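You operate a simulated robot arm through the tools that you are given. There is no shell and no other tool. Be economical: measure what you need, move in short steps, check, and stop when the job is done.

Carry out the task below with a simulated two-armed robot. There is one attempt and no reset: what you move stays moved.

JOB
Wipe up the spill on the table top with the yellow cloth and put it back.

It is judged by the outcome, as a careful person would: the job done as asked, and still so three seconds after it is handed in. It fails if anything else is knocked over, pushed out of place, dropped, spilled or broken. Flat cloth is picked up by pressing the open fingertips on it (5 to 10 N) and closing them slowly along it; thin cloth reads only 2 to 8 mm in the jaws.

ROBOT AND FRAMES
Two 6-joint arms with two-finger parallel grippers on one trunk, on a base that drives. Base frame: it is fixed to the floor where the robot stands at the start and does not move with it; the origin is under the middle of the robot, x ahead of it, y to its left, z up. Readings come in m, degrees, newtons and seconds.
The left shoulder is at the start at [0.06, 0.187, 1.022], the right one opposite. Payload 1.57 kg a hand.
The tool frame of a hand sits at the grasp point between the pads (the TCP): z along the fingers, y along the line on which they close. The tips reach 0.03 m beyond it. Largest opening 0.11 m; finger width 0.024, thickness 0.012; the body of the gripper, 0.048 by 0.112 m, starts 0.078 m behind the TCP.
Orientation is told as [roll, pitch, yaw] about the base's x, y, z axes, in that order, counted from this pose: with the fingers straight down and closing along the base's y, the tool's x points along the base's -x, its y along +y and its z along -z.

CONTROLS
- The arms move only by the tool play_rows. It takes "left_steps", "right_steps" or both (then of equal length, played together; a hand with none holds still); each is text: rows parted by semicolons, each of 7 numbers parted by spaces: the turn, a rotation vector about the base's x, y, z in units of 6 degrees (1.0 is 6 degrees), then the shift along the base's x, y, z in units of 40 mm (1.0 is 40 mm), then the opening, from 0 (shut) to 1 (fully open). In form: rx ry rz dx dy dz gripper; .... A call has 1 to 8 rows; each row shifts and turns the commanded pose from where the row before left it. A call with a number of a shift or a turn outside -1 to 1 is refused whole. Rows are played at 5 a second. More than 0.05 m and 8.6 degrees between two rows, or a gripper value outside its range, and nothing of the call is played. Where a pose cannot be reached the arm comes as near as it can. A force on the tool above 40 N (or 10 N above the force at the start of the call, whichever is more), or a blocked arm, ends the call early, and 0.2 s more pass. Each finger travels about 0.153 m/s and halts on what it meets, pressing with about 36 N; the grip force reading is that of the motor and also rises with nothing between the fingers. The clock runs only during rows and for 0.2 s after the last one: add rows that do not move to give the fingers time. It gives the time, the measured TCP pose, the force on the tool (base axes), the opening and the grip force at its end, in the units of the frame above (readings bear some noise), with the torque about the TCP (base axes, N m) and any sound that the robot's microphone picked up, and new pictures: "views" is both (left out), scene, wrist or none (wrist: the cameras of the hands that moved).
- Cameras (640 x 400 px; columns grow to the right, rows downward): "scene" is now at [0.0163, -0.0008, 1.56]; the picture's right is [-0.01, -1.00, 0.00], its down [-0.78, 0.01, -0.63] and it looks along [0.63, -0.01, -0.78] (base axes); focal length 283 px, centre (320, 200). "left" rides on the left gripper at [0.07, -0.016, -0.141] in its tool frame; the picture's right is [0.23, 0.97, 0.00], its down [-0.86, 0.20, -0.48] and it looks along [-0.47, 0.11, 0.88] (tool axes); focal length 222 px, centre (320, 200). "right" rides on the right gripper at [0.07, 0.016, -0.141] in its tool frame; the picture's right is [-0.23, 0.97, 0.00], its down [-0.86, -0.20, -0.48] and it looks along [-0.47, -0.11, 0.88] (tool axes); focal length 222 px, centre (320, 200). There is no depth. A picture from a camera that has moved, and an enlarged one, comes with that camera's place and axes in the base frame and with its lens.
- slide_trunk(by): slides the trunk up (or, below 0, down) by that many m; the arms and the scene camera ride with it, the base frame stays. It gives what a move gives, with no picture.
- steer(legs): drives the robot by 1 to 6 legs, each [ahead, left, turn to the left] in m, m and degrees, along the robot's own axes; the way and the turn of a leg run together, so that a leg with both is an arc; at most 1.5 m and 180 degrees a leg. The arms and the cameras ride along, it lands a little off, and it stops where it bumps. It gives what a move gives, and a new picture of the scene camera.
- turn_head(pan, tilt): turns the head with the scene camera to pan (to the left, within 86 degrees either way) and tilt (down, from -29 to 69), counted from straight ahead of the robot. It gives what a move gives, and a new picture of the scene camera.
- close_up(camera, box): a new picture of the part [left, top, right, bottom] of that camera's present view, enlarged. No time passes.
- close_job(): hands the job in; it is judged then, once.

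Work in short steps. Places have to be worked out from the pictures, the camera data and where the tool is seen: move nearer, look again, correct. Check each grasp and each placing, and mend what went wrong. You have 120 turns and 260 pictures in all, those below and enlarged ones among them. Open the grippers and draw the arms clear of the work before you hand the job in, unless the task says otherwise; then end with one line.

The tools are called after "Emit:" as a command line: name --argument value ..., lists and objects as JSON in quotes. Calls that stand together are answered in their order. play_rows: Moves the arms, as the interface text tells. Its arguments: {"type":"object","properties":{"left_steps":{"type":"string"},"right_steps":{"type":"string"},"views":{"type":"string","enum":["both","scene","wrist","none"]}},"required":[]} The other tools are called the same way: slide_trunk (by) slides the trunk up or down; steer (legs) drives the base; turn_head (pan, tilt) turns the head that bears the scene camera; close_up (camera, box) takes an enlarged picture of a part of a camera's view; close_job () hands the job in.

At the start:

```text
time_s: 0.0
left_ee_pos: [0.4728, 0.2668, 0.975]
left_tcp_rot: [0.0, 0.1, 0.1]
left_wrist_force: [0.1, -0.1, 0.3]
left_ft_torque: [0.0, 0.02, -0.02]
left_finger_gap: 0.1098
left_gripper_force: 0.1
right_ee_pos: [0.4595, -0.1271, 1.022]
right_tcp_rot: [0.1, 0.1, 0.0]
right_wrist_force: [-0.8, -0.4, 0.2]
right_ft_torque: [-0.02, 0.01, 0.0]
right_finger_gap: 0.1099
right_gripper_force: 0.0
trunk travel left (down, up): [-0.65, 0.34]
robot x, y, heading: [0.0011, 0.0023, -0.2]
head pan, tilt: [-0.6, 51.0]
```

scene: 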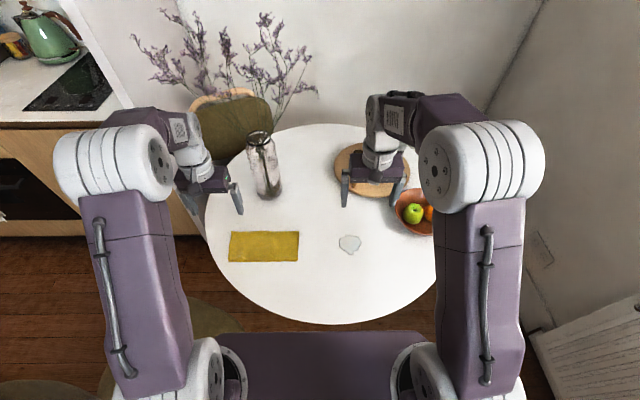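
right: 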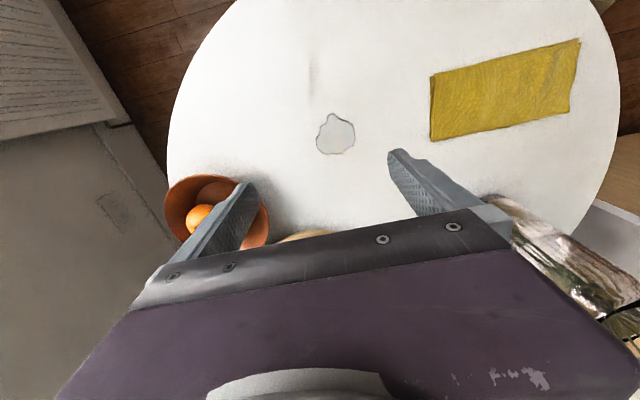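
left: 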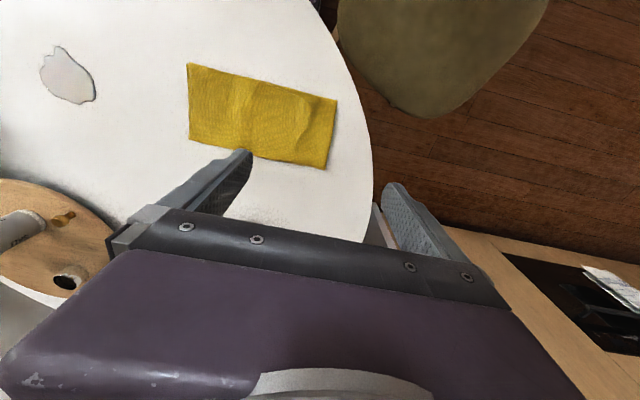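

The cloth spans about x 0.43–0.54 and y 0.07–0.30, the spill is near (0.488, -0.103), and the table top is at z≈0.74. I plan to hold the cloth by both ends so it stays flat, so I first bring both hands above its ends.

Emit:
play_rows --left_steps "0 0 0 0.026 -0.037 -0.45 0.55;0 0 0 0.026 -0.037 -0.45 0.55;0 0 0 0.026 -0.037 -0.45 0.55;0 0 0 0.026 -0.037 -0.45 0.55;0 0 0 0.026 -0.037 -0.45 0.55;0 0 0 0.026 -0.037 -0.45 0.55;0 0 0 0.026 -0.037 -0.45 0.55;0 0 0 0.026 -0.037 -0.45 0.55" --right_steps "0 0 0 0.067 0.74 -0.6 0.55;0 0 0 0.067 0.74 -0.6 0.55;0 0 0 0.067 0.74 -0.6 0.55;0 0 0 0.067 0.74 -0.6 0.55;0 0 0 0.067 0.74 -0.6 0.55;0 0 0 0.067 0.74 -0.6 0.55;0 0 0 0.067 0.74 -0.6 0.55;0 0 0 0.067 0.74 -0.6 0.55" --views "both"

```text
time_s: 1.8
left_ee_pos: [0.4842, 0.2565, 0.8292]
left_tcp_rot: [0.0, 0.1, 0.0]
left_wrist_force: [-0.3, 0.0, 0.5]
left_ft_torque: [0.01, 0.03, 0.0]
left_finger_gap: 0.0608
left_gripper_force: 0.0
right_ee_pos: [0.4802, 0.1123, 0.8306]
right_tcp_rot: [0.0, 0.0, 0.0]
right_wrist_force: [0.0, 0.0, 0.0]
right_ft_torque: [-0.05, -0.03, 0.01]
right_finger_gap: 0.0605
right_gripper_force: 0.0
trunk travel left (down, up): [-0.65, 0.34]
robot x, y, heading: [-0.001, -0.001, -0.1]
head pan, tilt: [-0.6, 51.0]
camera scene: at [0.0174, 0.0006, 1.56], right [-0.01, -1.0, 0.0], down [-0.78, 0.01, -0.63], along [0.63, -0.01, -0.78], focal length 283 px, centre (320, 200)
camera right: at [0.4115, 0.1277, 0.9729], right [0.23, 0.97, 0.0], down [0.86, -0.2, 0.48], along [0.47, -0.11, -0.88], focal length 222 px, centre (320, 200)
camera left: at [0.4154, 0.2386, 0.9694], right [-0.23, 0.97, 0.0], down [0.85, 0.2, 0.48], along [0.47, 0.11, -0.88], focal length 222 px, centre (320, 200)
```

scene: 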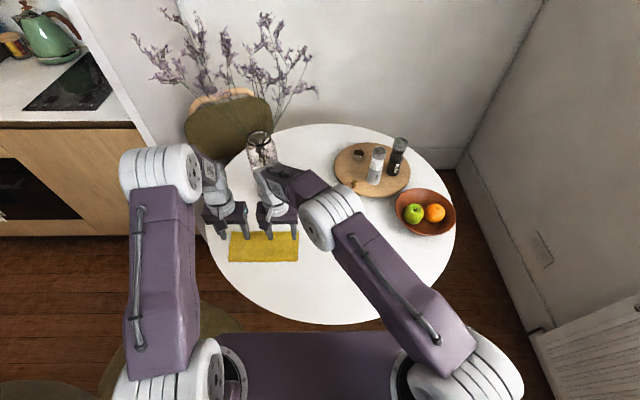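
right: 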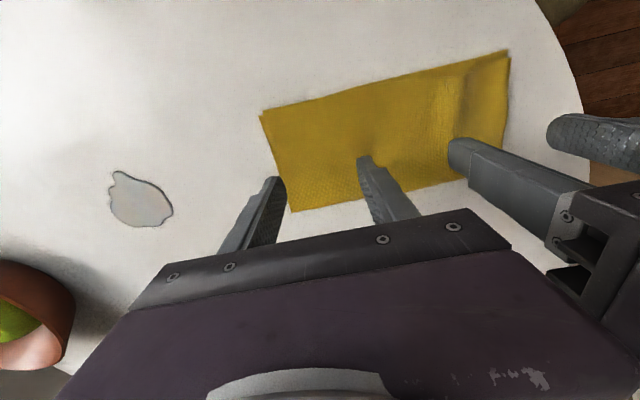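
left: 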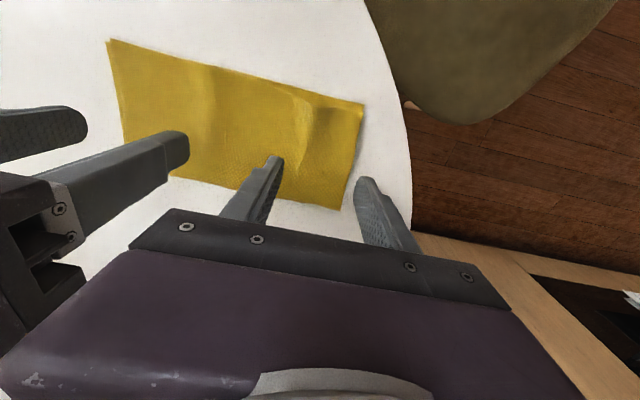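

The edges are confirmed at y≈0.065 and y≈0.289, with the cloth centred at x≈0.48. I shift the left hand slightly inward and lower both hands to just above the cloth.

Emit:
play_rows --left_steps "0 0 0 -0.08 -0.24 -0.4 0.55;0 0 0 0 0 -0.5 0.55;0 0 0 0 0 -0.3 0.55;0 0 0 0 0 0 0.55" --right_steps "0 0 0 0 0 -0.4 0.55;0 0 0 0 0 -0.5 0.55;0 0 0 0 0 -0.3 0.55;0 0 0 0 0 0 0.55" --views "wrist"

```text
time_s: 2.8
left_ee_pos: [0.4799, 0.2459, 0.7825]
left_tcp_rot: [0.0, -0.1, -0.1]
left_wrist_force: [0.4, -0.7, 8.0]
left_ft_torque: [0.23, -0.02, 0.01]
left_finger_gap: 0.0605
left_gripper_force: 0.0
right_ee_pos: [0.481, 0.1097, 0.7826]
right_tcp_rot: [-0.1, 0.1, 0.0]
right_wrist_force: [0.0, 0.5, 0.2]
right_ft_torque: [0.01, 0.03, -0.01]
right_finger_gap: 0.0603
right_gripper_force: 0.0
trunk travel left (down, up): [-0.65, 0.34]
robot x, y, heading: [0.0004, -0.0024, -0.0]
head pan, tilt: [-0.6, 51.0]
camera right: at [0.4113, 0.1264, 0.9249], right [0.23, 0.97, 0.0], down [0.85, -0.2, 0.48], along [0.47, -0.11, -0.88], focal length 222 px, centre (320, 200)
camera left: at [0.41, 0.2287, 0.9222], right [-0.23, 0.97, 0.0], down [0.85, 0.2, 0.48], along [0.47, 0.11, -0.88], focal length 222 px, centre (320, 200)
```

right: 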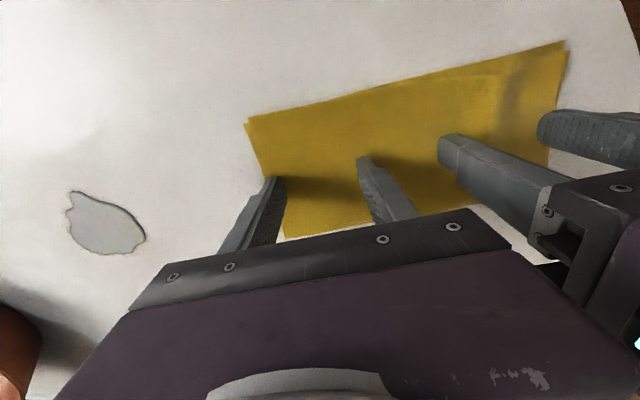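
left: 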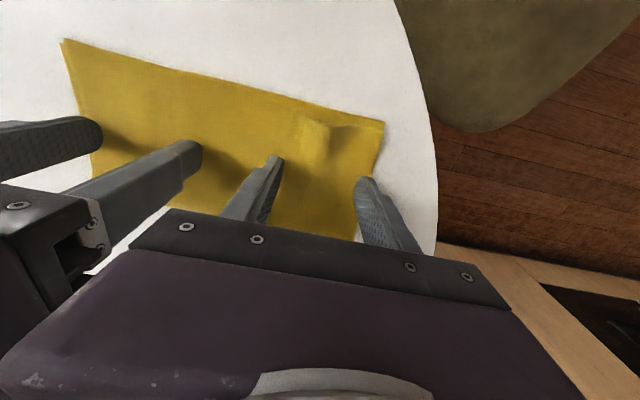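

The left hand is already pressing with 8 N on the cloth, while the right is not yet touching. I lower the right in small steps.

Emit:
play_rows --right_steps "0 0 0 0 0 -0.06 0.55;0 0 0 0 0 -0.06 0.55;0 0 0 0 0 0 0.55" --views "none"

```text
time_s: 3.6
left_ee_pos: [0.4769, 0.2452, 0.7836]
left_tcp_rot: [0.0, -0.2, 0.0]
left_wrist_force: [0.1, 0.2, -0.4]
left_ft_torque: [0.0, -0.02, 0.02]
left_finger_gap: 0.0601
left_gripper_force: 0.1
right_ee_pos: [0.4803, 0.1087, 0.7825]
right_tcp_rot: [0.2, -0.5, 0.0]
right_wrist_force: [4.4, 0.0, 38.6]
right_ft_torque: [-1.32, -0.04, 0.15]
right_finger_gap: 0.0607
right_gripper_force: 0.2
trunk travel left (down, up): [-0.65, 0.34]
robot x, y, heading: [0.0012, -0.0041, 0.1]
head pan, tilt: [-0.6, 51.0]
```

Contact is at TCP z≈0.782 (table ≈0.752) and it is stiff, about 8 N per mm. I ease the right up and the left slightly down to reach 5–10 N.

Emit:
play_rows --right_steps "0 0 0 0 0 -0.0 0.55;0 0 0 0 0 0.095 0.55;0 0 0 0 0 0 0.55" --left_steps "0 0 0 0 0 -0.02 0.55;0 0 0 0 0 -0.01 0.55;0 0 0 0 0 0 0.55" --views "none"

```text
time_s: 4.4
left_ee_pos: [0.4767, 0.2454, 0.7827]
left_tcp_rot: [0.1, -0.1, 0.0]
left_wrist_force: [-0.2, 0.1, 1.3]
left_ft_torque: [0.04, 0.04, 0.01]
left_finger_gap: 0.0606
left_gripper_force: 0.4
right_ee_pos: [0.4791, 0.1099, 0.7826]
right_tcp_rot: [-0.1, -0.1, -0.1]
right_wrist_force: [4.0, 1.0, 25.2]
right_ft_torque: [-0.81, -0.11, 0.14]
right_finger_gap: 0.0602
right_gripper_force: 0.1
trunk travel left (down, up): [-0.65, 0.34]
robot x, y, heading: [-0.0009, -0.0004, -0.0]
head pan, tilt: [-0.6, 51.0]
```

The stiffness is nearer 3.5 N/mm, so I adjust both again.

Emit:
play_rows --right_steps "0 0 0 0 0 0.11 0.55;0 0 0 0 0 0 0.55" --left_steps "0 0 0 0 0 -0.05 0.55;0 0 0 0 0 0 0.55" --views "none"

```text
time_s: 5.0
left_ee_pos: [0.4769, 0.2456, 0.7825]
left_tcp_rot: [0.1, -0.4, 0.0]
left_wrist_force: [-1.3, 2.7, 27.6]
left_ft_torque: [0.8, -0.01, 0.04]
left_finger_gap: 0.0613
left_gripper_force: 0.5
right_ee_pos: [0.4785, 0.1087, 0.7865]
right_tcp_rot: [0.0, -0.1, -0.1]
right_wrist_force: [0.3, -0.6, -1.4]
right_ft_torque: [-0.01, 0.04, 0.02]
right_finger_gap: 0.0605
right_gripper_force: 0.1
trunk travel left (down, up): [-0.65, 0.34]
robot x, y, heading: [0.0019, 0.0004, 0.2]
head pan, tilt: [-0.6, 51.0]
```

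That is nearer 13 N/mm, with contact at 0.7825. I make finer corrections.

Emit:
play_rows --right_steps "0 0 0 0 0 -0.08 0.55;0 0 0 0 0 -0.015 0.55;0 0 0 0 0 0 0.55" --left_steps "0 0 0 0 0 0.03 0.55;0 0 0 0 0 0 0.55;0 0 0 0 0 0 0.55" --views "none"

```text
time_s: 5.8
left_ee_pos: [0.4774, 0.2435, 0.7825]
left_tcp_rot: [0.1, 0.0, 0.1]
left_wrist_force: [1.8, -3.4, 18.6]
left_ft_torque: [0.41, -0.05, -0.06]
left_finger_gap: 0.0579
left_gripper_force: 0.0
right_ee_pos: [0.4794, 0.108, 0.7833]
right_tcp_rot: [0.0, -0.1, 0.0]
right_wrist_force: [-0.7, 0.5, 5.2]
right_ft_torque: [-0.19, 0.02, -0.03]
right_finger_gap: 0.0603
right_gripper_force: 0.0
trunk travel left (down, up): [-0.65, 0.34]
robot x, y, heading: [-0.001, -0.0003, -0.3]
head pan, tilt: [-0.6, 51.0]
```

The right is at 5 N. I ease the left up a little more and then close both slowly along the cloth.

Emit:
play_rows --left_steps "0 0 0 0 0 0.022 0.55;0 0 0 0 0 0 0.5;0 0 0 0 0 0 0.45;0 0 0 0 0 0 0.4;0 0 0 0 0 0 0.35;0 0 0 0 0 0 0.3;0 0 0 0 0 0 0.25;0 0 0 0 0 0 0.2" --right_steps "0 0 0 0 0 -0.005 0.55;0 0 0 0 0 0 0.5;0 0 0 0 0 0 0.45;0 0 0 0 0 0 0.4;0 0 0 0 0 0 0.35;0 0 0 0 0 0 0.3;0 0 0 0 0 0 0.25;0 0 0 0 0 0 0.2" --views "wrist"

```text
time_s: 7.6
left_ee_pos: [0.4774, 0.2448, 0.7821]
left_tcp_rot: [0.0, -0.1, -0.1]
left_wrist_force: [-0.2, -2.0, 9.1]
left_ft_torque: [0.09, 0.0, -0.01]
left_finger_gap: 0.0204
left_gripper_force: 0.1
right_ee_pos: [0.4809, 0.1091, 0.7825]
right_tcp_rot: [0.2, -0.1, 0.0]
right_wrist_force: [-0.4, 2.5, 15.4]
right_ft_torque: [-0.15, -0.02, 0.01]
right_finger_gap: 0.0194
right_gripper_force: 0.1
trunk travel left (down, up): [-0.65, 0.34]
robot x, y, heading: [0.0029, 0.0017, 0.2]
head pan, tilt: [-0.6, 51.0]
camera right: at [0.4105, 0.1256, 0.9238], right [0.23, 0.97, 0.0], down [0.85, -0.2, 0.48], along [0.47, -0.11, -0.88], focal length 222 px, centre (320, 200)
camera left: at [0.4076, 0.2276, 0.9221], right [-0.23, 0.97, 0.0], down [0.85, 0.2, 0.48], along [0.47, 0.11, -0.88], focal length 222 px, centre (320, 200)
```

right: 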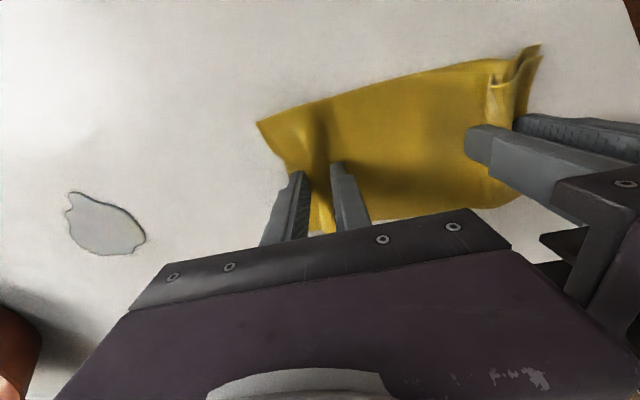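
left: 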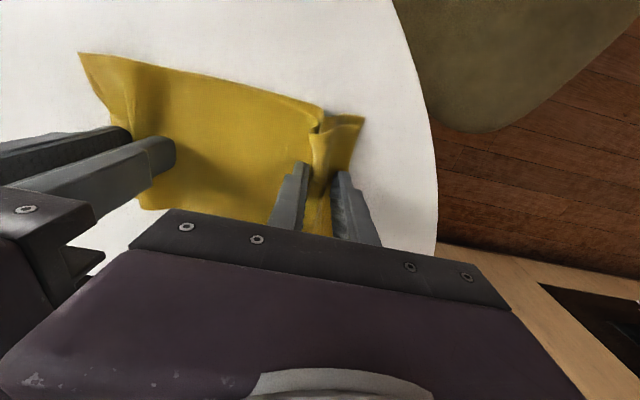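

Ridges are gathering in both jaws, so I close fully.

Emit:
play_rows --left_steps "0 0 0 0 0 0 0.15;0 0 0 0 0 0 0.1;0 0 0 0 0 0 0.05;0 0 0 0 0 0 0;0 0 0 0 0 0 0;0 0 0 0 0 0 0" --right_steps "0 0 0 0 0 0 0.15;0 0 0 0 0 0 0.1;0 0 0 0 0 0 0.05;0 0 0 0 0 0 0;0 0 0 0 0 0 0;0 0 0 0 0 0 0" --views "wrist"

```text
time_s: 9.0
left_ee_pos: [0.4767, 0.2439, 0.7819]
left_tcp_rot: [0.1, -0.1, 0.0]
left_wrist_force: [-0.8, -22.4, 11.2]
left_ft_torque: [-0.6, 0.1, -0.04]
left_finger_gap: 0.0086
left_gripper_force: 27.3
right_ee_pos: [0.4812, 0.1098, 0.7821]
right_tcp_rot: [0.2, -0.2, 0.0]
right_wrist_force: [1.1, 23.5, 11.3]
right_ft_torque: [0.65, -0.03, -0.15]
right_finger_gap: 0.0036
right_gripper_force: 24.3
trunk travel left (down, up): [-0.65, 0.34]
robot x, y, heading: [0.0016, -0.0005, 0.0]
head pan, tilt: [-0.6, 51.0]
camera right: at [0.4105, 0.126, 0.9239], right [0.23, 0.97, 0.0], down [0.85, -0.2, 0.48], along [0.47, -0.11, -0.88], focal length 222 px, centre (320, 200)
camera left: at [0.4076, 0.2271, 0.9221], right [-0.23, 0.97, 0.0], down [0.85, 0.2, 0.48], along [0.47, 0.11, -0.88], focal length 222 px, centre (320, 200)
```

right: 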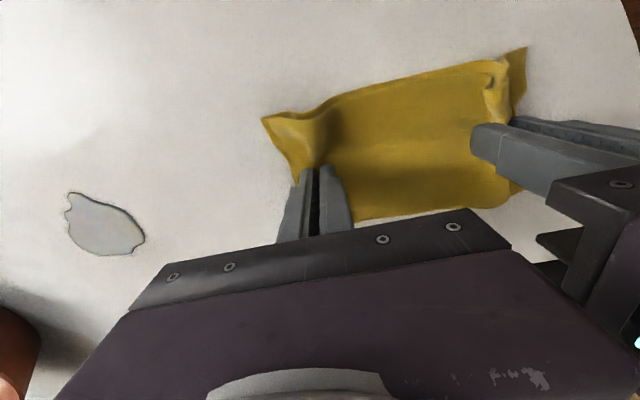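
left: 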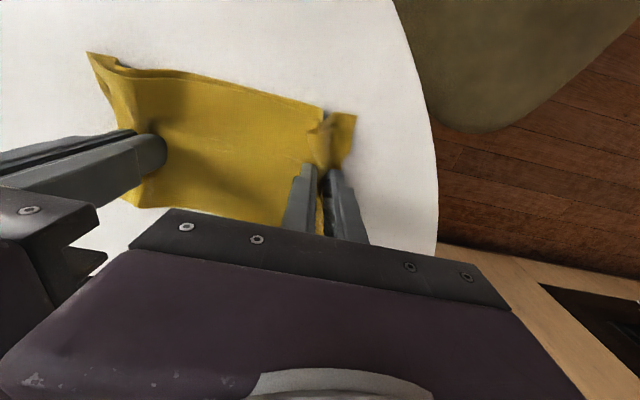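

Both hands hold the cloth (3.6 and 8.6 mm) with about 23 N of tension. I relax that slightly, lift 8 mm, and carry the cloth toward the spill.

Emit:
play_rows --left_steps "0 0 0 0 -0.06 0.1 0;0 0 0 0 -0.04 0.1 0;0 0 0 0.05 -0.5 0 0;0 0 0 0.05 -0.5 0 0;0 0 0 0.05 -0.5 0 0;0 0 0 0.05 -0.5 0 0;0 0 0 0 0 0 0" --right_steps "0 0 0 0 0 0.1 0;0 0 0 0 0 0.1 0;0 0 0 0.05 -0.5 0 0;0 0 0 0.05 -0.5 0 0;0 0 0 0.05 -0.5 0 0;0 0 0 0.05 -0.5 0 0;0 0 0 0 0 0 0" --views "wrist"

```text
time_s: 10.6
left_ee_pos: [0.4856, 0.1608, 0.7883]
left_tcp_rot: [0.1, 0.0, 0.0]
left_wrist_force: [-1.0, -13.8, 0.7]
left_ft_torque: [-0.43, 0.06, -0.01]
left_finger_gap: 0.0034
left_gripper_force: 25.0
right_ee_pos: [0.4897, 0.0318, 0.7909]
right_tcp_rot: [-0.1, 0.0, -0.1]
right_wrist_force: [0.7, 12.8, 0.1]
right_ft_torque: [0.36, -0.03, -0.09]
right_finger_gap: 0.0031
right_gripper_force: 24.5
trunk travel left (down, up): [-0.65, 0.34]
robot x, y, heading: [-0.0007, 0.0007, -0.2]
head pan, tilt: [-0.6, 51.0]
camera right: at [0.4194, 0.0487, 0.9315], right [0.23, 0.97, 0.0], down [0.86, -0.2, 0.48], along [0.47, -0.11, -0.88], focal length 222 px, centre (320, 200)
camera left: at [0.4172, 0.1444, 0.929], right [-0.23, 0.97, 0.0], down [0.85, 0.2, 0.48], along [0.47, 0.11, -0.88], focal length 222 px, centre (320, 200)
```

right: 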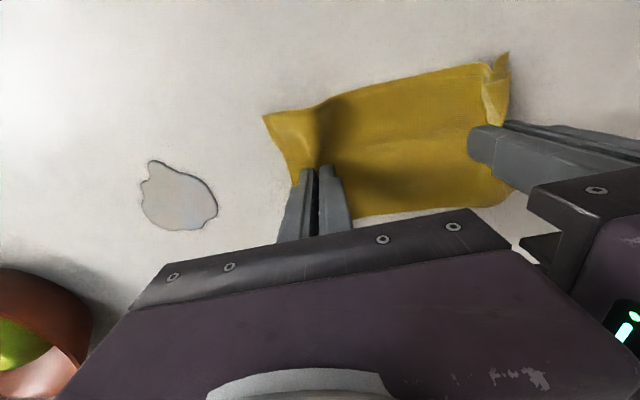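
left: 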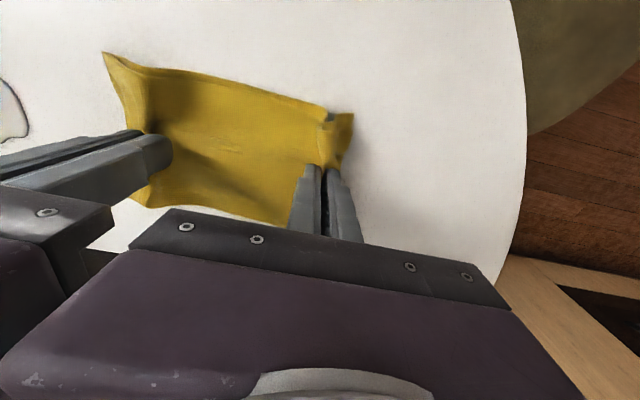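

The cloth is stretched flat between the hands and the spill sits at about x 0.446–0.521, y -0.133 to -0.069. I move up to its left edge and lower to press.

Emit:
play_rows --left_steps "0 0 0 -0.02 -0.7 0 0;0 0 0 -0.02 -0.7 0 0;0 0 0 0 0 -0.16 0;0 0 0 0 0 -0.03 0;0 0 0 0 0 0 0" --right_steps "0 0 0 -0.05 -0.7 0 0;0 0 0 -0.05 -0.7 0 0;0 0 0 0 0 -0.19 0;0 0 0 0 0 -0.05 0;0 0 0 0 0 0 0" --views "none"

```text
time_s: 11.8
left_ee_pos: [0.483, 0.1046, 0.784]
left_tcp_rot: [0.1, -0.2, 0.0]
left_wrist_force: [-1.1, -13.4, 1.9]
left_ft_torque: [-0.38, -0.02, -0.02]
left_finger_gap: 0.0032
left_gripper_force: 24.8
right_ee_pos: [0.4857, -0.0259, 0.7833]
right_tcp_rot: [0.1, -0.4, 0.1]
right_wrist_force: [2.8, 10.9, 23.1]
right_ft_torque: [0.3, -0.07, -0.09]
right_finger_gap: 0.0029
right_gripper_force: 24.4
trunk travel left (down, up): [-0.65, 0.34]
robot x, y, heading: [-0.001, 0.0015, -0.1]
head pan, tilt: [-0.6, 51.0]
```

The right presses at 23 N, so I ease slightly and make the first wiping stroke across the spill.

Emit:
play_rows --left_steps "0 0 0 0 -0.45 0 0;0 0 0 0 -0.45 0 0;0 0 0 0 -0.45 0 0;0 0 0 0 -0.45 0 0;0 0 0 0 -0.45 0 0;0 0 0 0 -0.45 0 0;0 0 0 0 -0.2 0 0;0 0 0 0 0 0 0" --right_steps "0 0 0 0 -0.45 0.015 0;0 0 0 0 -0.45 0 0;0 0 0 0 -0.45 0 0;0 0 0 0 -0.45 0 0;0 0 0 0 -0.45 0 0;0 0 0 0 -0.45 0 0;0 0 0 0 -0.2 0 0;0 0 0 0 0 0 0" --views "both"

```text
time_s: 13.6
left_ee_pos: [0.484, -0.0086, 0.7841]
left_tcp_rot: [-0.1, -0.1, -0.1]
left_wrist_force: [-1.6, -21.5, -0.5]
left_ft_torque: [-0.64, 0.08, -0.07]
left_finger_gap: 0.0033
left_gripper_force: 24.1
right_ee_pos: [0.4842, -0.1417, 0.7819]
right_tcp_rot: [-0.1, 0.2, 0.0]
right_wrist_force: [0.7, 26.8, 15.5]
right_ft_torque: [0.79, -0.05, -0.17]
right_finger_gap: 0.0033
right_gripper_force: 24.3
trunk travel left (down, up): [-0.65, 0.34]
robot x, y, heading: [0.0007, 0.0015, -0.0]
head pan, tilt: [-0.6, 51.0]
camera scene: at [0.0138, 0.0009, 1.56], right [-0.01, -1.0, 0.0], down [-0.78, 0.01, -0.63], along [0.63, -0.01, -0.78], focal length 283 px, centre (320, 200)
camera right: at [0.4136, -0.1244, 0.9239], right [0.23, 0.97, 0.0], down [0.85, -0.2, 0.48], along [0.47, -0.11, -0.88], focal length 222 px, centre (320, 200)
camera left: at [0.4157, -0.0263, 0.9237], right [-0.23, 0.97, 0.0], down [0.85, 0.2, 0.48], along [0.47, 0.11, -0.88], focal length 222 px, centre (320, 200)
```

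scene: 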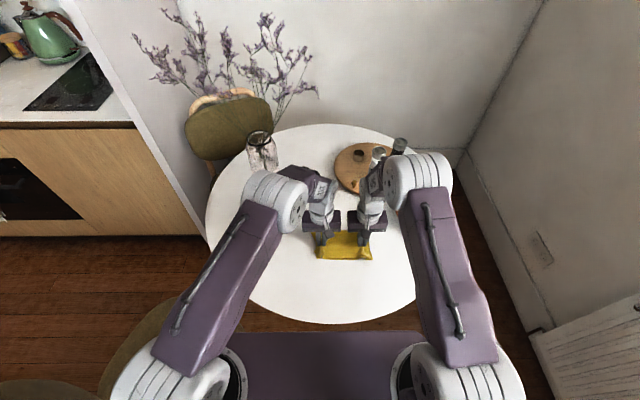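
right: 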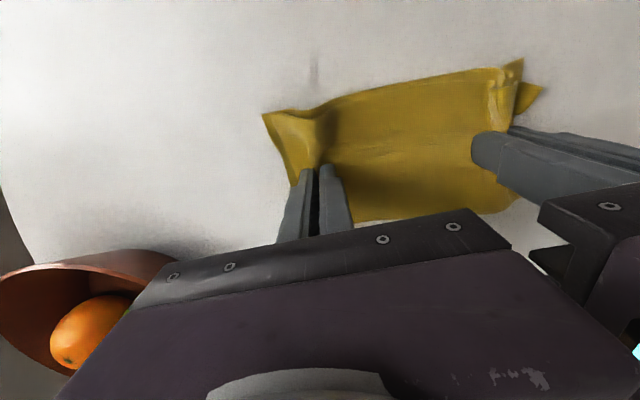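
left: 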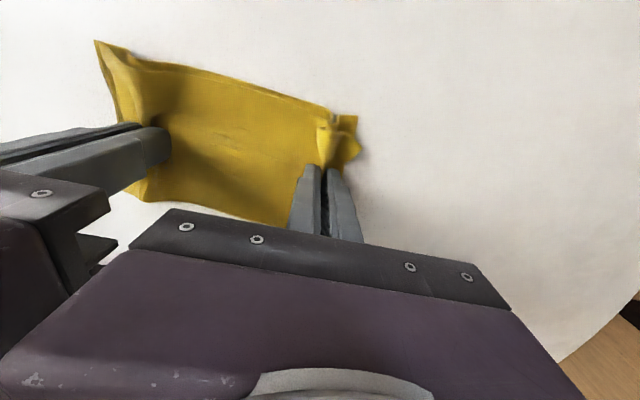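

The cloth now covers the spill. I rub in a zigzag back across it with the right fingertips still pressing.

Emit:
play_rows --left_steps "0 0 0 0.75 0 0 0;0 0 0 -0.75 0.3 0 0;0 0 0 -0.75 0.3 0 0;0 0 0 0.75 0.3 0 0;0 0 0 0.75 0.3 0 0;0 0 0 -0.75 0.3 0 0;0 0 0 -0.75 0.3 0 0;0 0 0 0.75 0 0 0" --right_steps "0 0 0 0.75 0 0 0;0 0 0 -0.75 0.3 0 0;0 0 0 -0.75 0.3 0 0;0 0 0 0.75 0.3 0 0;0 0 0 0.75 0.3 0 0;0 0 0 -0.75 0.3 0 0;0 0 0 -0.75 0.3 0 0;0 0 0 0.75 0 0 0" --views "wrist"

```text
time_s: 15.4
left_ee_pos: [0.4798, 0.0617, 0.7854]
left_tcp_rot: [0.0, -0.2, 0.1]
left_wrist_force: [-1.0, -18.2, 0.3]
left_ft_torque: [-0.55, 0.08, -0.08]
left_finger_gap: 0.0036
left_gripper_force: 24.3
right_ee_pos: [0.4823, -0.0684, 0.7825]
right_tcp_rot: [0.0, -0.1, 0.0]
right_wrist_force: [-7.7, 17.5, 24.9]
right_ft_torque: [0.44, 0.2, -0.16]
right_finger_gap: 0.0031
right_gripper_force: 24.1
trunk travel left (down, up): [-0.65, 0.34]
robot x, y, heading: [-0.0017, -0.0028, -0.2]
head pan, tilt: [-0.6, 51.0]
camera right: at [0.412, -0.0519, 0.9237], right [0.23, 0.97, 0.0], down [0.85, -0.2, 0.48], along [0.47, -0.11, -0.88], focal length 222 px, centre (320, 200)
camera left: at [0.411, 0.045, 0.9238], right [-0.23, 0.97, 0.0], down [0.85, 0.2, 0.48], along [0.47, 0.11, -0.88], focal length 222 px, centre (320, 200)
```

right: 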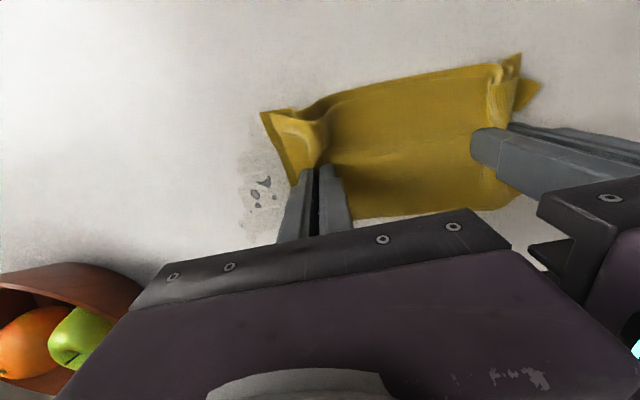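
left: 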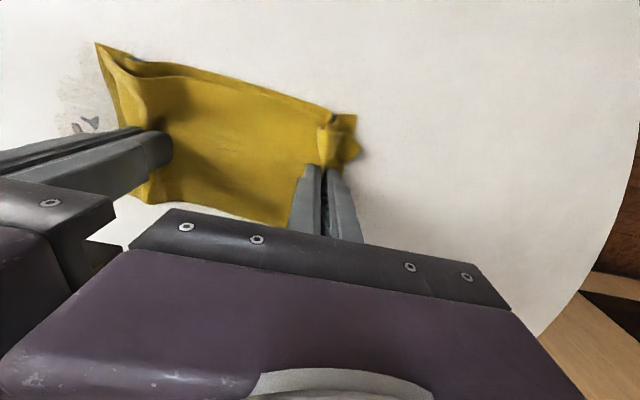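

Most of the spill is gone; smears remain around (0.48, -0.12). I rub more, going right and then back.

Emit:
play_rows --left_steps "0 0 0 0.9 -0.3 0 0;0 0 0 -0.9 -0.3 0 0;0 0 0 -0.9 -0.3 0 0;0 0 0 0.9 -0.3 0 0;0 0 0 0.9 -0.3 0 0;0 0 0 -0.9 -0.3 0 0;0 0 0 -0.9 -0.2 0 0;0 0 0 0.9 -0.1 0 0" --right_steps "0 0 0 0.9 -0.3 0 0;0 0 0 -0.9 -0.3 0 0;0 0 0 -0.9 -0.3 0 0;0 0 0 0.9 -0.3 0 0;0 0 0 0.9 -0.3 0 0;0 0 0 -0.9 -0.3 0 0;0 0 0 -0.9 -0.2 0 0;0 0 0 0.9 -0.1 0 0" --views "none"

Emit:
play_rows --left_steps "0 0 0 0.45 0.2 0 0;0 0 0 0 0.7 0 0;0 0 0 -0.45 -0.35 0 0;0 0 0 -0.45 -0.35 0 0;0 0 0 0 0.7 0 0;0 0 0 0.45 0.5 0 0;0 0 0 0 0.8 0 0;0 0 0 0 0.4 0 0" --right_steps "0 0 0 0.45 0.2 0 0;0 0 0 0 0.7 0 0;0 0 0 -0.45 -0.35 0 0;0 0 0 -0.45 -0.35 0 0;0 0 0 0 0.7 0 0;0 0 0 0.45 0.5 0 0;0 0 0 0 0.8 0 0;0 0 0 0 0.4 0 0" --views "wrist"

```text
time_s: 17.2
left_ee_pos: [0.4858, -0.0233, 0.7861]
left_tcp_rot: [-0.1, -0.1, 0.0]
left_wrist_force: [-2.4, -19.7, 0.3]
left_ft_torque: [-0.63, 0.11, -0.09]
left_finger_gap: 0.0036
left_gripper_force: 25.3
right_ee_pos: [0.4839, -0.1547, 0.7819]
right_tcp_rot: [-0.1, 0.2, 0.0]
right_wrist_force: [0.1, 19.3, 6.7]
right_ft_torque: [0.52, -0.01, -0.15]
right_finger_gap: 0.0035
right_gripper_force: 24.2
trunk travel left (down, up): [-0.65, 0.34]
robot x, y, heading: [-0.0041, 0.0016, -0.2]
head pan, tilt: [-0.6, 51.0]
```

```text
time_s: 18.5
left_ee_pos: [0.4711, 0.0169, 0.7823]
left_tcp_rot: [-0.4, -0.3, 0.0]
left_wrist_force: [-1.0, -14.3, 6.5]
left_ft_torque: [-0.42, 0.06, -0.03]
left_finger_gap: 0.0032
left_gripper_force: 24.5
right_ee_pos: [0.4725, -0.1122, 0.7824]
right_tcp_rot: [0.0, -0.3, 0.0]
right_wrist_force: [-5.5, 18.2, 21.8]
right_ft_torque: [0.48, 0.19, -0.19]
right_finger_gap: 0.0032
right_gripper_force: 24.1
trunk travel left (down, up): [-0.65, 0.34]
robot x, y, heading: [-0.0005, 0.0015, -0.2]
head pan, tilt: [-0.6, 51.0]
stopped in row 6 (right hand): the force on the tool passed its limit (the readings are from after the stop); the commanded pose is now the measured one
camera right: at [0.4014, -0.0954, 0.9237], right [0.23, 0.97, 0.0], down [0.85, -0.2, 0.48], along [0.47, -0.11, -0.88], focal length 222 px, centre (320, 200)
camera left: at [0.4021, 0.0017, 0.9223], right [-0.23, 0.97, -0.01], down [0.85, 0.2, 0.48], along [0.47, 0.1, -0.88], focal length 222 px, centre (320, 200)
```

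right: 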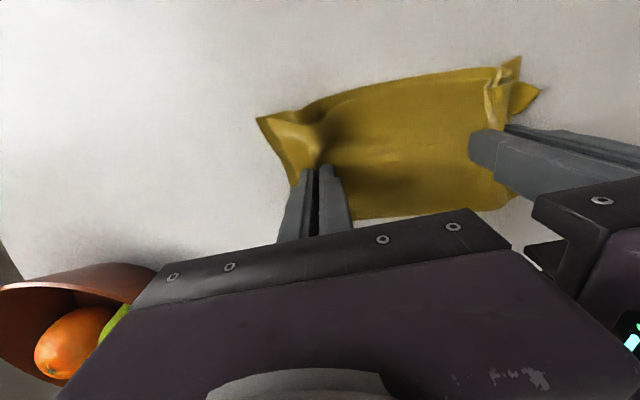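
left: 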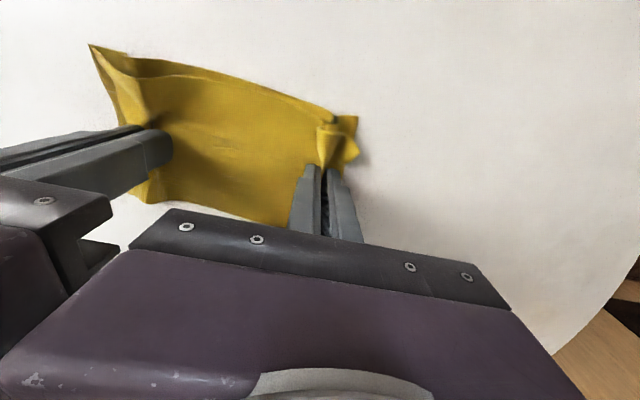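

A force stop only; nothing has moved. I lift the cloth 20 mm and move left to inspect the table.

Emit:
play_rows --left_steps "0 0 0 0 0 0.25 0;0 0 0 0.05 0 0.25 0;0 0 0 0 0.8 0 0;0 0 0 0 0.8 0 0;0 0 0 0 0.8 0 0;0 0 0 0 0.8 0 0;0 0 0 0 0 0 0" --right_steps "0 0 0 0 0 0.25 0;0 0 0 0.05 0 0.25 0;0 0 0 0 0.8 0 0;0 0 0 0 0.8 0 0;0 0 0 0 0.8 0 0;0 0 0 0 0.8 0 0;0 0 0 0 0 0 0" --views "both"

Emit:
close_up --camera "right" --box '[0, 60, 320, 260]'

```text
time_s: 20.1
left_ee_pos: [0.4726, 0.1474, 0.7994]
left_tcp_rot: [0.0, 0.1, -0.1]
left_wrist_force: [-2.3, -29.5, -0.6]
left_ft_torque: [-0.94, 0.04, -0.08]
left_finger_gap: 0.0038
left_gripper_force: 25.3
right_ee_pos: [0.4744, 0.0122, 0.7998]
right_tcp_rot: [0.0, 0.0, -0.1]
right_wrist_force: [1.8, 28.8, -0.1]
right_ft_torque: [0.91, -0.08, -0.21]
right_finger_gap: 0.0049
right_gripper_force: 25.2
trunk travel left (down, up): [-0.65, 0.34]
robot x, y, heading: [-0.0023, -0.0004, -0.1]
head pan, tilt: [-0.6, 51.0]
camera scene: at [0.016, -0.0027, 1.56], right [-0.01, -1.0, 0.0], down [-0.78, 0.01, -0.63], along [0.63, -0.01, -0.78], focal length 283 px, centre (320, 200)
camera right: at [0.4057, 0.0289, 0.9416], right [0.23, 0.97, 0.0], down [0.85, -0.2, 0.48], along [0.47, -0.11, -0.88], focal length 222 px, centre (320, 200)
camera left: at [0.4053, 0.1303, 0.9386], right [-0.23, 0.97, 0.0], down [0.86, 0.2, 0.48], along [0.46, 0.11, -0.88], focal length 222 px, centre (320, 200)
```

scene: 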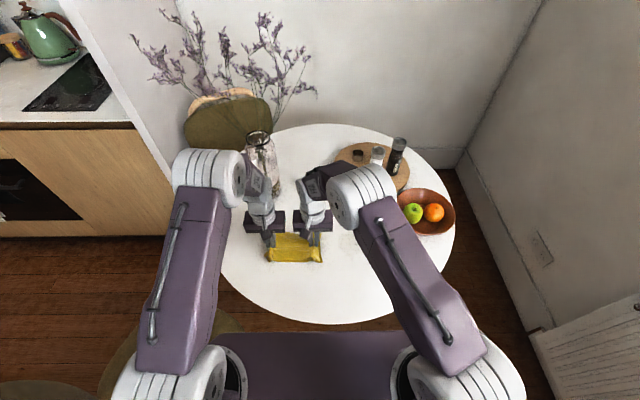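
right: 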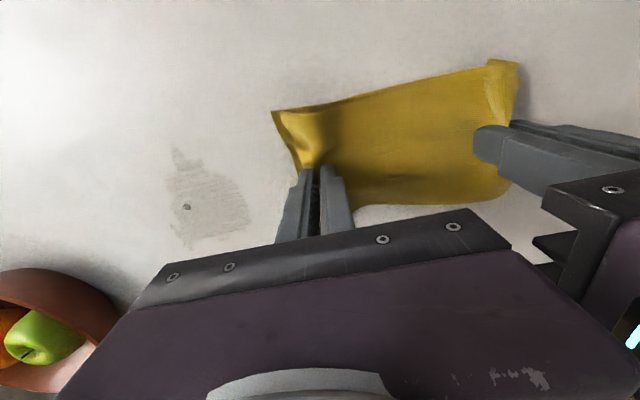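
left: 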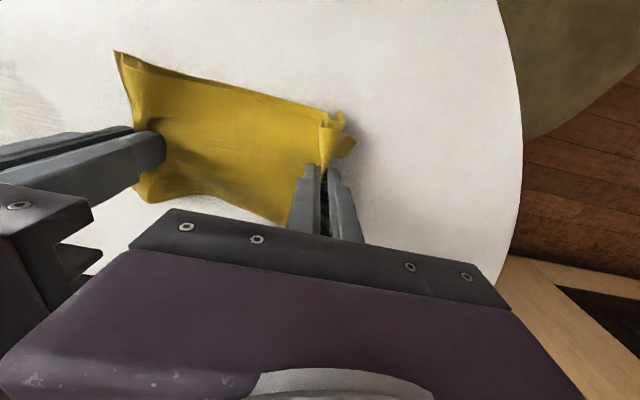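

```text
2.00 times, centred on (160, 160) of right
camera zoom: at [0.4057, 0.0289, 0.9416], right [0.23, 0.97, 0.0], down [0.85, -0.2, 0.48], along [0.47, -0.11, -0.88], focal length 444 px, centre (640, 280)
```

zoom: 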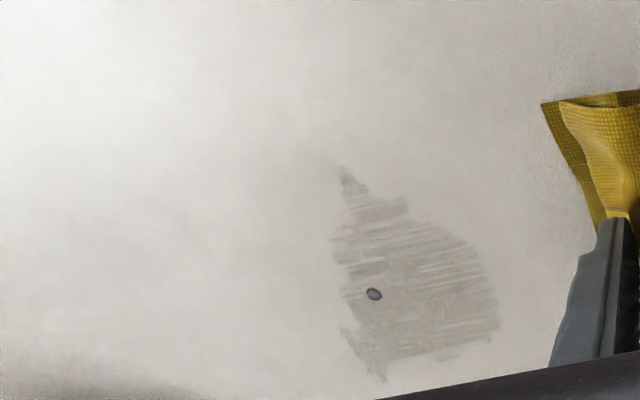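

A thin damp film and one drop at about (0.484, -0.124) remain. I relax the tension, go back to the film's near-left corner, and press down for systematic parallel strokes.

Emit:
play_rows --left_steps "0 0 0 0 -0.08 0 0;0 0 0 -0.25 -0.9 0 0;0 0 0 -0.25 -0.9 0 0;0 0 0 0 0 -0.3 0;0 0 0 0 0 -0.1 0;0 0 0 0 0 0 0" --right_steps "0 0 0 0 0 0 0;0 0 0 -0.25 -0.9 0 0;0 0 0 -0.25 -0.9 0 0;0 0 0 0 0 -0.3 0;0 0 0 0 0 -0.16 0;0 0 0 0 0 0 0" --views "none"

```text
time_s: 21.5
left_ee_pos: [0.4518, 0.0734, 0.7864]
left_tcp_rot: [-0.1, -0.2, 0.0]
left_wrist_force: [-0.3, -14.3, 0.6]
left_ft_torque: [-0.44, -0.01, -0.05]
left_finger_gap: 0.0032
left_gripper_force: 24.9
right_ee_pos: [0.4549, -0.0562, 0.7816]
right_tcp_rot: [0.0, -0.2, 0.0]
right_wrist_force: [3.0, 14.4, 21.7]
right_ft_torque: [0.45, -0.1, -0.06]
right_finger_gap: 0.0031
right_gripper_force: 24.7
trunk travel left (down, up): [-0.65, 0.34]
robot x, y, heading: [0.0015, 0.0016, -0.2]
head pan, tilt: [-0.6, 51.0]
```

Pressing at about 20 N, I run parallel strokes along y while stepping x outward.

Emit:
play_rows --left_steps "0 0 0 0 -0.75 0 0;0 0 0 0 -0.75 0 0;0 0 0 0 -0.75 0 0;0 0 0 0.35 0 0 0;0 0 0 0 0.75 0 0;0 0 0 0 0.75 0 0;0 0 0 0 0.75 0 0;0 0 0 0.35 0 0 0" --right_steps "0 0 0 0 -0.75 0 0;0 0 0 0 -0.75 0 0;0 0 0 0 -0.75 0 0;0 0 0 0.35 0 0 0;0 0 0 0 0.75 0 0;0 0 0 0 0.75 0 0;0 0 0 0 0.75 0 0;0 0 0 0.35 0 0 0" --views "none"

Emit:
play_rows --left_steps "0 0 0 0 -0.75 0 0;0 0 0 0 -0.75 0 0;0 0 0 0 -0.75 0 0;0 0 0 0.35 0 0 0;0 0 0 0 0.75 0 0;0 0 0 0 0.75 0 0;0 0 0 0 0.75 0 0;0 0 0 0.35 0 0 0" --right_steps "0 0 0 0 -0.75 0 0;0 0 0 0 -0.75 0 0;0 0 0 0 -0.75 0 0;0 0 0 0.35 0 0 0;0 0 0 0 0.75 0 0;0 0 0 0 0.75 0 0;0 0 0 0 0.75 0 0;0 0 0 0.35 0 0 0" --views "wrist"

```text
time_s: 22.0
left_ee_pos: [0.4526, 0.0365, 0.7855]
left_tcp_rot: [0.0, -0.2, 0.1]
left_wrist_force: [-0.7, -9.4, 0.4]
left_ft_torque: [-0.31, 0.06, -0.04]
left_finger_gap: 0.0033
left_gripper_force: 24.2
right_ee_pos: [0.4554, -0.0918, 0.7822]
right_tcp_rot: [0.2, -0.4, 0.1]
right_wrist_force: [-3.6, 10.6, 20.1]
right_ft_torque: [0.37, 0.09, -0.05]
right_finger_gap: 0.0034
right_gripper_force: 24.5
trunk travel left (down, up): [-0.65, 0.34]
robot x, y, heading: [0.0003, -0.0023, -0.1]
head pan, tilt: [-0.6, 51.0]
stopped in row 2 (right hand): the force on the tool passed its limit (the readings are from after the stop); the commanded pose is now the measured one
```

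```text
time_s: 22.9
left_ee_pos: [0.4567, -0.0541, 0.7883]
left_tcp_rot: [-0.2, -0.2, 0.0]
left_wrist_force: [-0.1, -6.7, 0.6]
left_ft_torque: [-0.2, 0.04, -0.02]
left_finger_gap: 0.0032
left_gripper_force: 24.3
right_ee_pos: [0.4576, -0.1818, 0.7834]
right_tcp_rot: [0.0, -0.1, 0.0]
right_wrist_force: [-6.0, 6.8, 23.8]
right_ft_torque: [0.28, 0.17, -0.01]
right_finger_gap: 0.0031
right_gripper_force: 24.3
trunk travel left (down, up): [-0.65, 0.34]
robot x, y, heading: [-0.0016, -0.0015, 0.1]
head pan, tilt: [-0.6, 51.0]
stopped in row 4 (right hand): the force on the tool passed its limit (the readings are from after the stop); the commanded pose is now the measured one
camera right: at [0.3874, -0.1645, 0.9243], right [0.23, 0.97, 0.0], down [0.85, -0.2, 0.48], along [0.47, -0.11, -0.88], focal length 222 px, centre (320, 200)
camera left: at [0.3885, -0.0702, 0.9277], right [-0.23, 0.97, 0.0], down [0.85, 0.2, 0.48], along [0.47, 0.11, -0.88], focal length 222 px, centre (320, 200)
```

right: 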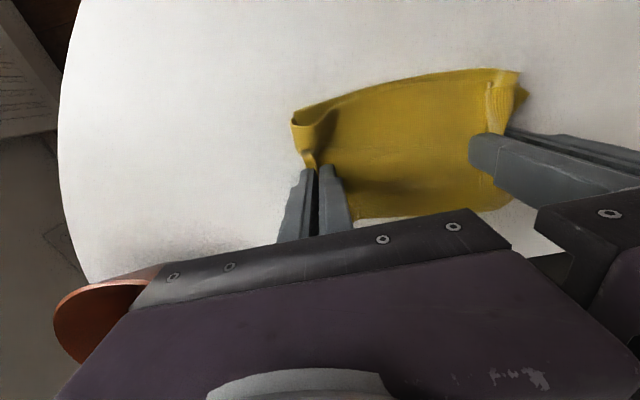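
left: 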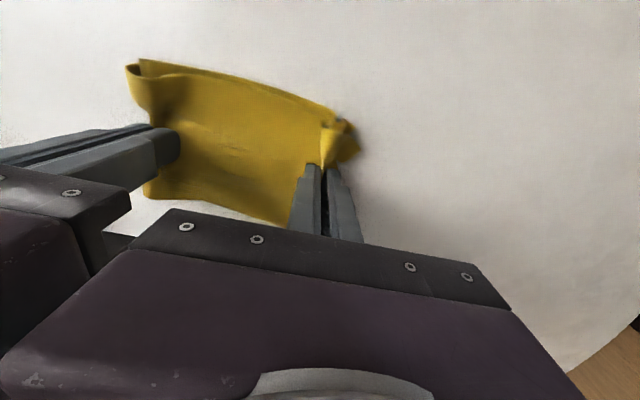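

Force spikes stopped those strokes, so I press a touch less and go slower. I run a stroke back to the left at x≈0.472.

Emit:
play_rows --left_steps "0 0 0 0.35 0.3 -0.02 0;0 0 0 0 0.5 0 0;0 0 0 0 0.5 0 0;0 0 0 0 0.5 0 0;0 0 0 0 0.5 0 0;0 0 0 0 0.5 0 0;0 0 0 0.35 0.2 0 0;0 0 0 0 0 0 0" --right_steps "0 0 0 0.35 0.3 0.01 0;0 0 0 0 0.5 0 0;0 0 0 0 0.5 0 0;0 0 0 0 0.5 0 0;0 0 0 0 0.5 0 0;0 0 0 0 0.5 0 0;0 0 0 0.35 0.2 0 0;0 0 0 0 0 0 0" --views "none"

Emit:
play_rows --left_steps "0 0 0 0 -0.5 0 0;0 0 0 0 -0.5 0 0;0 0 0 0 -0.5 0 0;0 0 0 0 -0.5 0 0;0 0 0 0.35 0 0 0;0 0 0 0 0.5 0 0;0 0 0 0 0.5 0 0;0 0 0 0 0.5 0 0" --right_steps "0 0 0 0 -0.5 0 0;0 0 0 0 -0.5 0 0;0 0 0 0 -0.5 0 0;0 0 0 0 -0.5 0 0;0 0 0 0.35 0 0 0;0 0 0 0 0.5 0 0;0 0 0 0 0.5 0 0;0 0 0 0 0.5 0 0" --views "none"

```text
time_s: 24.7
left_ee_pos: [0.4862, 0.0679, 0.7872]
left_tcp_rot: [-0.1, -0.2, 0.0]
left_wrist_force: [-2.3, -11.3, -1.0]
left_ft_torque: [-0.35, 0.04, -0.05]
left_finger_gap: 0.0036
left_gripper_force: 24.0
right_ee_pos: [0.4844, -0.0603, 0.7829]
right_tcp_rot: [0.1, 0.0, 0.0]
right_wrist_force: [-4.5, 11.9, 17.6]
right_ft_torque: [0.44, 0.13, -0.09]
right_finger_gap: 0.0031
right_gripper_force: 23.9
trunk travel left (down, up): [-0.65, 0.34]
robot x, y, heading: [0.0016, -0.0032, 0.2]
head pan, tilt: [-0.6, 51.0]
```

```text
time_s: 26.5
left_ee_pos: [0.501, 0.0472, 0.7884]
left_tcp_rot: [-0.1, -0.1, 0.0]
left_wrist_force: [-1.2, -11.9, -1.0]
left_ft_torque: [-0.38, 0.06, -0.05]
left_finger_gap: 0.0033
left_gripper_force: 24.4
right_ee_pos: [0.4983, -0.0815, 0.7821]
right_tcp_rot: [0.1, -0.2, -0.1]
right_wrist_force: [1.6, 1.1, 32.6]
right_ft_torque: [0.12, -0.11, -0.11]
right_finger_gap: 0.003
right_gripper_force: 24.5
trunk travel left (down, up): [-0.65, 0.34]
robot x, y, heading: [-0.0001, -0.0004, 0.1]
head pan, tilt: [-0.6, 51.0]
```

I ease the pressure slightly and make the last stroke at x≈0.515, then come back.

Emit:
play_rows --left_steps "0 0 0 0.2 0.3 0 0;0 0 0 0.2 -0.3 0 0;0 0 0 0 -0.5 0 0;0 0 0 0 -0.5 0 0;0 0 0 0 -0.5 0 0;0 0 0 -0.3 0.3 0 0;0 0 0 0 0.5 0 0;0 0 0 0 0.5 0 0" --right_steps "0 0 0 0.2 0.3 0.02 0;0 0 0 0.2 -0.3 0 0;0 0 0 0 -0.5 0 0;0 0 0 0 -0.5 0 0;0 0 0 0 -0.5 0 0;0 0 0 -0.3 0.3 0 0;0 0 0 0 0.5 0 0;0 0 0 0 0.5 0 0" --views "none"

Emit:
play_rows --left_steps "0 0 0 0 0 0.25 0;0 0 0 0 0 0.25 0;0 0 0 0 0.8 0 0;0 0 0 0 0.8 0 0;0 0 0 0 0.5 0 0;0 0 0 0 0 0 0" --right_steps "0 0 0 0 0 0.25 0;0 0 0 0 0 0.25 0;0 0 0 0 0.8 0 0;0 0 0 0 0.8 0 0;0 0 0 0 0.5 0 0;0 0 0 0 0 0 0" --views "wrist"

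Emit:
close_up --camera "right" --box '[0, 60, 320, 260]'

```text
time_s: 28.3
left_ee_pos: [0.5041, 0.039, 0.787]
left_tcp_rot: [-0.2, -0.2, -0.1]
left_wrist_force: [0.3, -10.7, 0.2]
left_ft_torque: [-0.38, 0.05, -0.02]
left_finger_gap: 0.0034
left_gripper_force: 24.6
right_ee_pos: [0.5035, -0.0898, 0.7818]
right_tcp_rot: [0.1, -0.1, 0.0]
right_wrist_force: [1.0, 2.0, 30.1]
right_ft_torque: [0.13, -0.04, -0.1]
right_finger_gap: 0.003
right_gripper_force: 23.8
trunk travel left (down, up): [-0.65, 0.34]
robot x, y, heading: [0.002, -0.0013, 0.1]
head pan, tilt: [-0.6, 51.0]
```

```text
time_s: 29.7
left_ee_pos: [0.5045, 0.1264, 0.8035]
left_tcp_rot: [-0.1, 0.0, 0.0]
left_wrist_force: [-3.0, -19.7, -0.6]
left_ft_torque: [-0.6, 0.08, -0.04]
left_finger_gap: 0.0035
left_gripper_force: 24.6
right_ee_pos: [0.5027, -0.0059, 0.8011]
right_tcp_rot: [0.2, 0.1, 0.0]
right_wrist_force: [1.9, 19.9, 0.3]
right_ft_torque: [0.65, -0.02, -0.16]
right_finger_gap: 0.0031
right_gripper_force: 24.7
trunk travel left (down, up): [-0.65, 0.34]
robot x, y, heading: [-0.0006, 0.0003, 0.1]
head pan, tilt: [-0.6, 51.0]
camera right: at [0.4335, 0.0113, 0.943], right [0.23, 0.97, 0.0], down [0.86, -0.2, 0.48], along [0.46, -0.11, -0.88], focal length 222 px, centre (320, 200)
camera left: at [0.4358, 0.1095, 0.9431], right [-0.23, 0.97, 0.0], down [0.85, 0.2, 0.48], along [0.47, 0.11, -0.88], focal length 222 px, centre (320, 200)
```

right: 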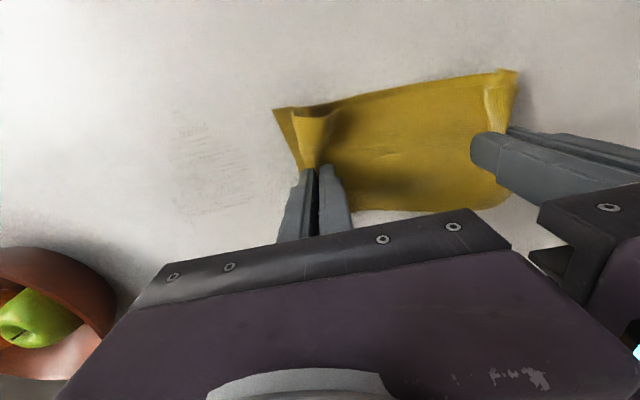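
left: 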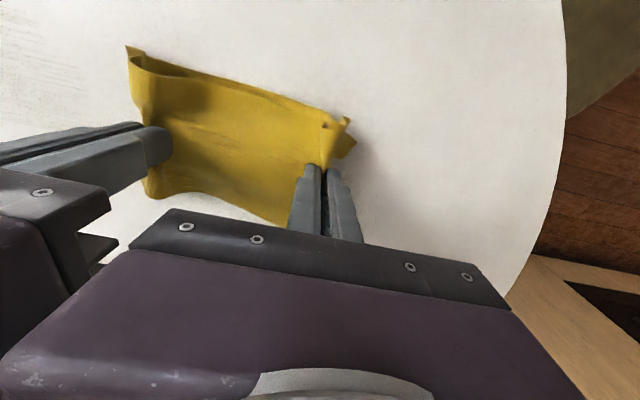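

```text
2.00 times, centred on (160, 160) of right
camera zoom: at [0.4335, 0.0113, 0.943], right [0.23, 0.97, 0.0], down [0.86, -0.2, 0.48], along [0.46, -0.11, -0.88], focal length 444 px, centre (640, 280)
```

zoom: 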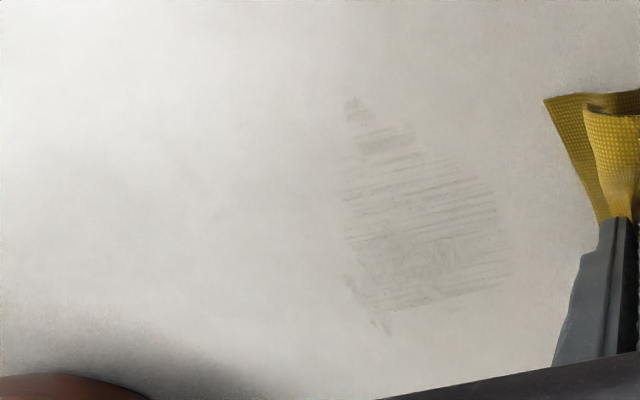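

Only a faint film is left. I go back for a second pass with cross strokes in x, starting at about (0.525, -0.065).

Emit:
play_rows --left_steps "0 0 0 0.3 -0.75 0 0;0 0 0 0.25 -0.75 0 0;0 0 0 0 0 -0.25 0;0 0 0 0 0 -0.2 0;0 0 0 0 0 0 0" --right_steps "0 0 0 0.3 -0.75 0 0;0 0 0 0.25 -0.75 0 0;0 0 0 0 0 -0.25 0;0 0 0 0 0 -0.225 0;0 0 0 0 0 0 0" --views "none"

Emit:
play_rows --left_steps "0 0 0 -0.67 -0.1 0 0;0 0 0 -0.67 -0.1 0 0;0 0 0 -0.67 -0.1 0 0;0 0 0 0.67 -0.1 0 0;0 0 0 0.67 -0.1 0 0;0 0 0 0.67 -0.1 0 0;0 0 0 0 0 0 0" --right_steps "0 0 0 -0.67 -0.1 0 0;0 0 0 -0.67 -0.1 0 0;0 0 0 -0.67 -0.1 0 0;0 0 0 0.67 -0.1 0 0;0 0 0 0.67 -0.1 0 0;0 0 0 0.67 -0.1 0 0;0 0 0 0 0 0 0" --views "none"

```text
time_s: 30.9
left_ee_pos: [0.5291, 0.0628, 0.7879]
left_tcp_rot: [0.0, -0.1, 0.0]
left_wrist_force: [0.1, -9.7, 0.3]
left_ft_torque: [-0.29, 0.05, 0.01]
left_finger_gap: 0.0032
left_gripper_force: 24.6
right_ee_pos: [0.5269, -0.0671, 0.7827]
right_tcp_rot: [0.0, -0.1, 0.1]
right_wrist_force: [1.6, 10.0, 6.4]
right_ft_torque: [0.28, 0.02, -0.05]
right_finger_gap: 0.0031
right_gripper_force: 24.0
trunk travel left (down, up): [-0.65, 0.34]
robot x, y, heading: [0.0037, -0.0004, 0.1]
head pan, tilt: [-0.6, 51.0]
```

```text
time_s: 32.5
left_ee_pos: [0.5241, 0.0386, 0.7887]
left_tcp_rot: [0.0, -0.1, -0.1]
left_wrist_force: [-0.5, -7.7, -0.2]
left_ft_torque: [-0.21, -0.01, -0.01]
left_finger_gap: 0.0033
left_gripper_force: 24.7
right_ee_pos: [0.5267, -0.0901, 0.7837]
right_tcp_rot: [0.0, 0.1, 0.0]
right_wrist_force: [0.3, 7.4, 2.5]
right_ft_torque: [0.2, 0.01, -0.08]
right_finger_gap: 0.0028
right_gripper_force: 24.4
trunk travel left (down, up): [-0.65, 0.34]
robot x, y, heading: [0.0024, -0.0014, -0.1]
head pan, tilt: [-0.6, 51.0]
```

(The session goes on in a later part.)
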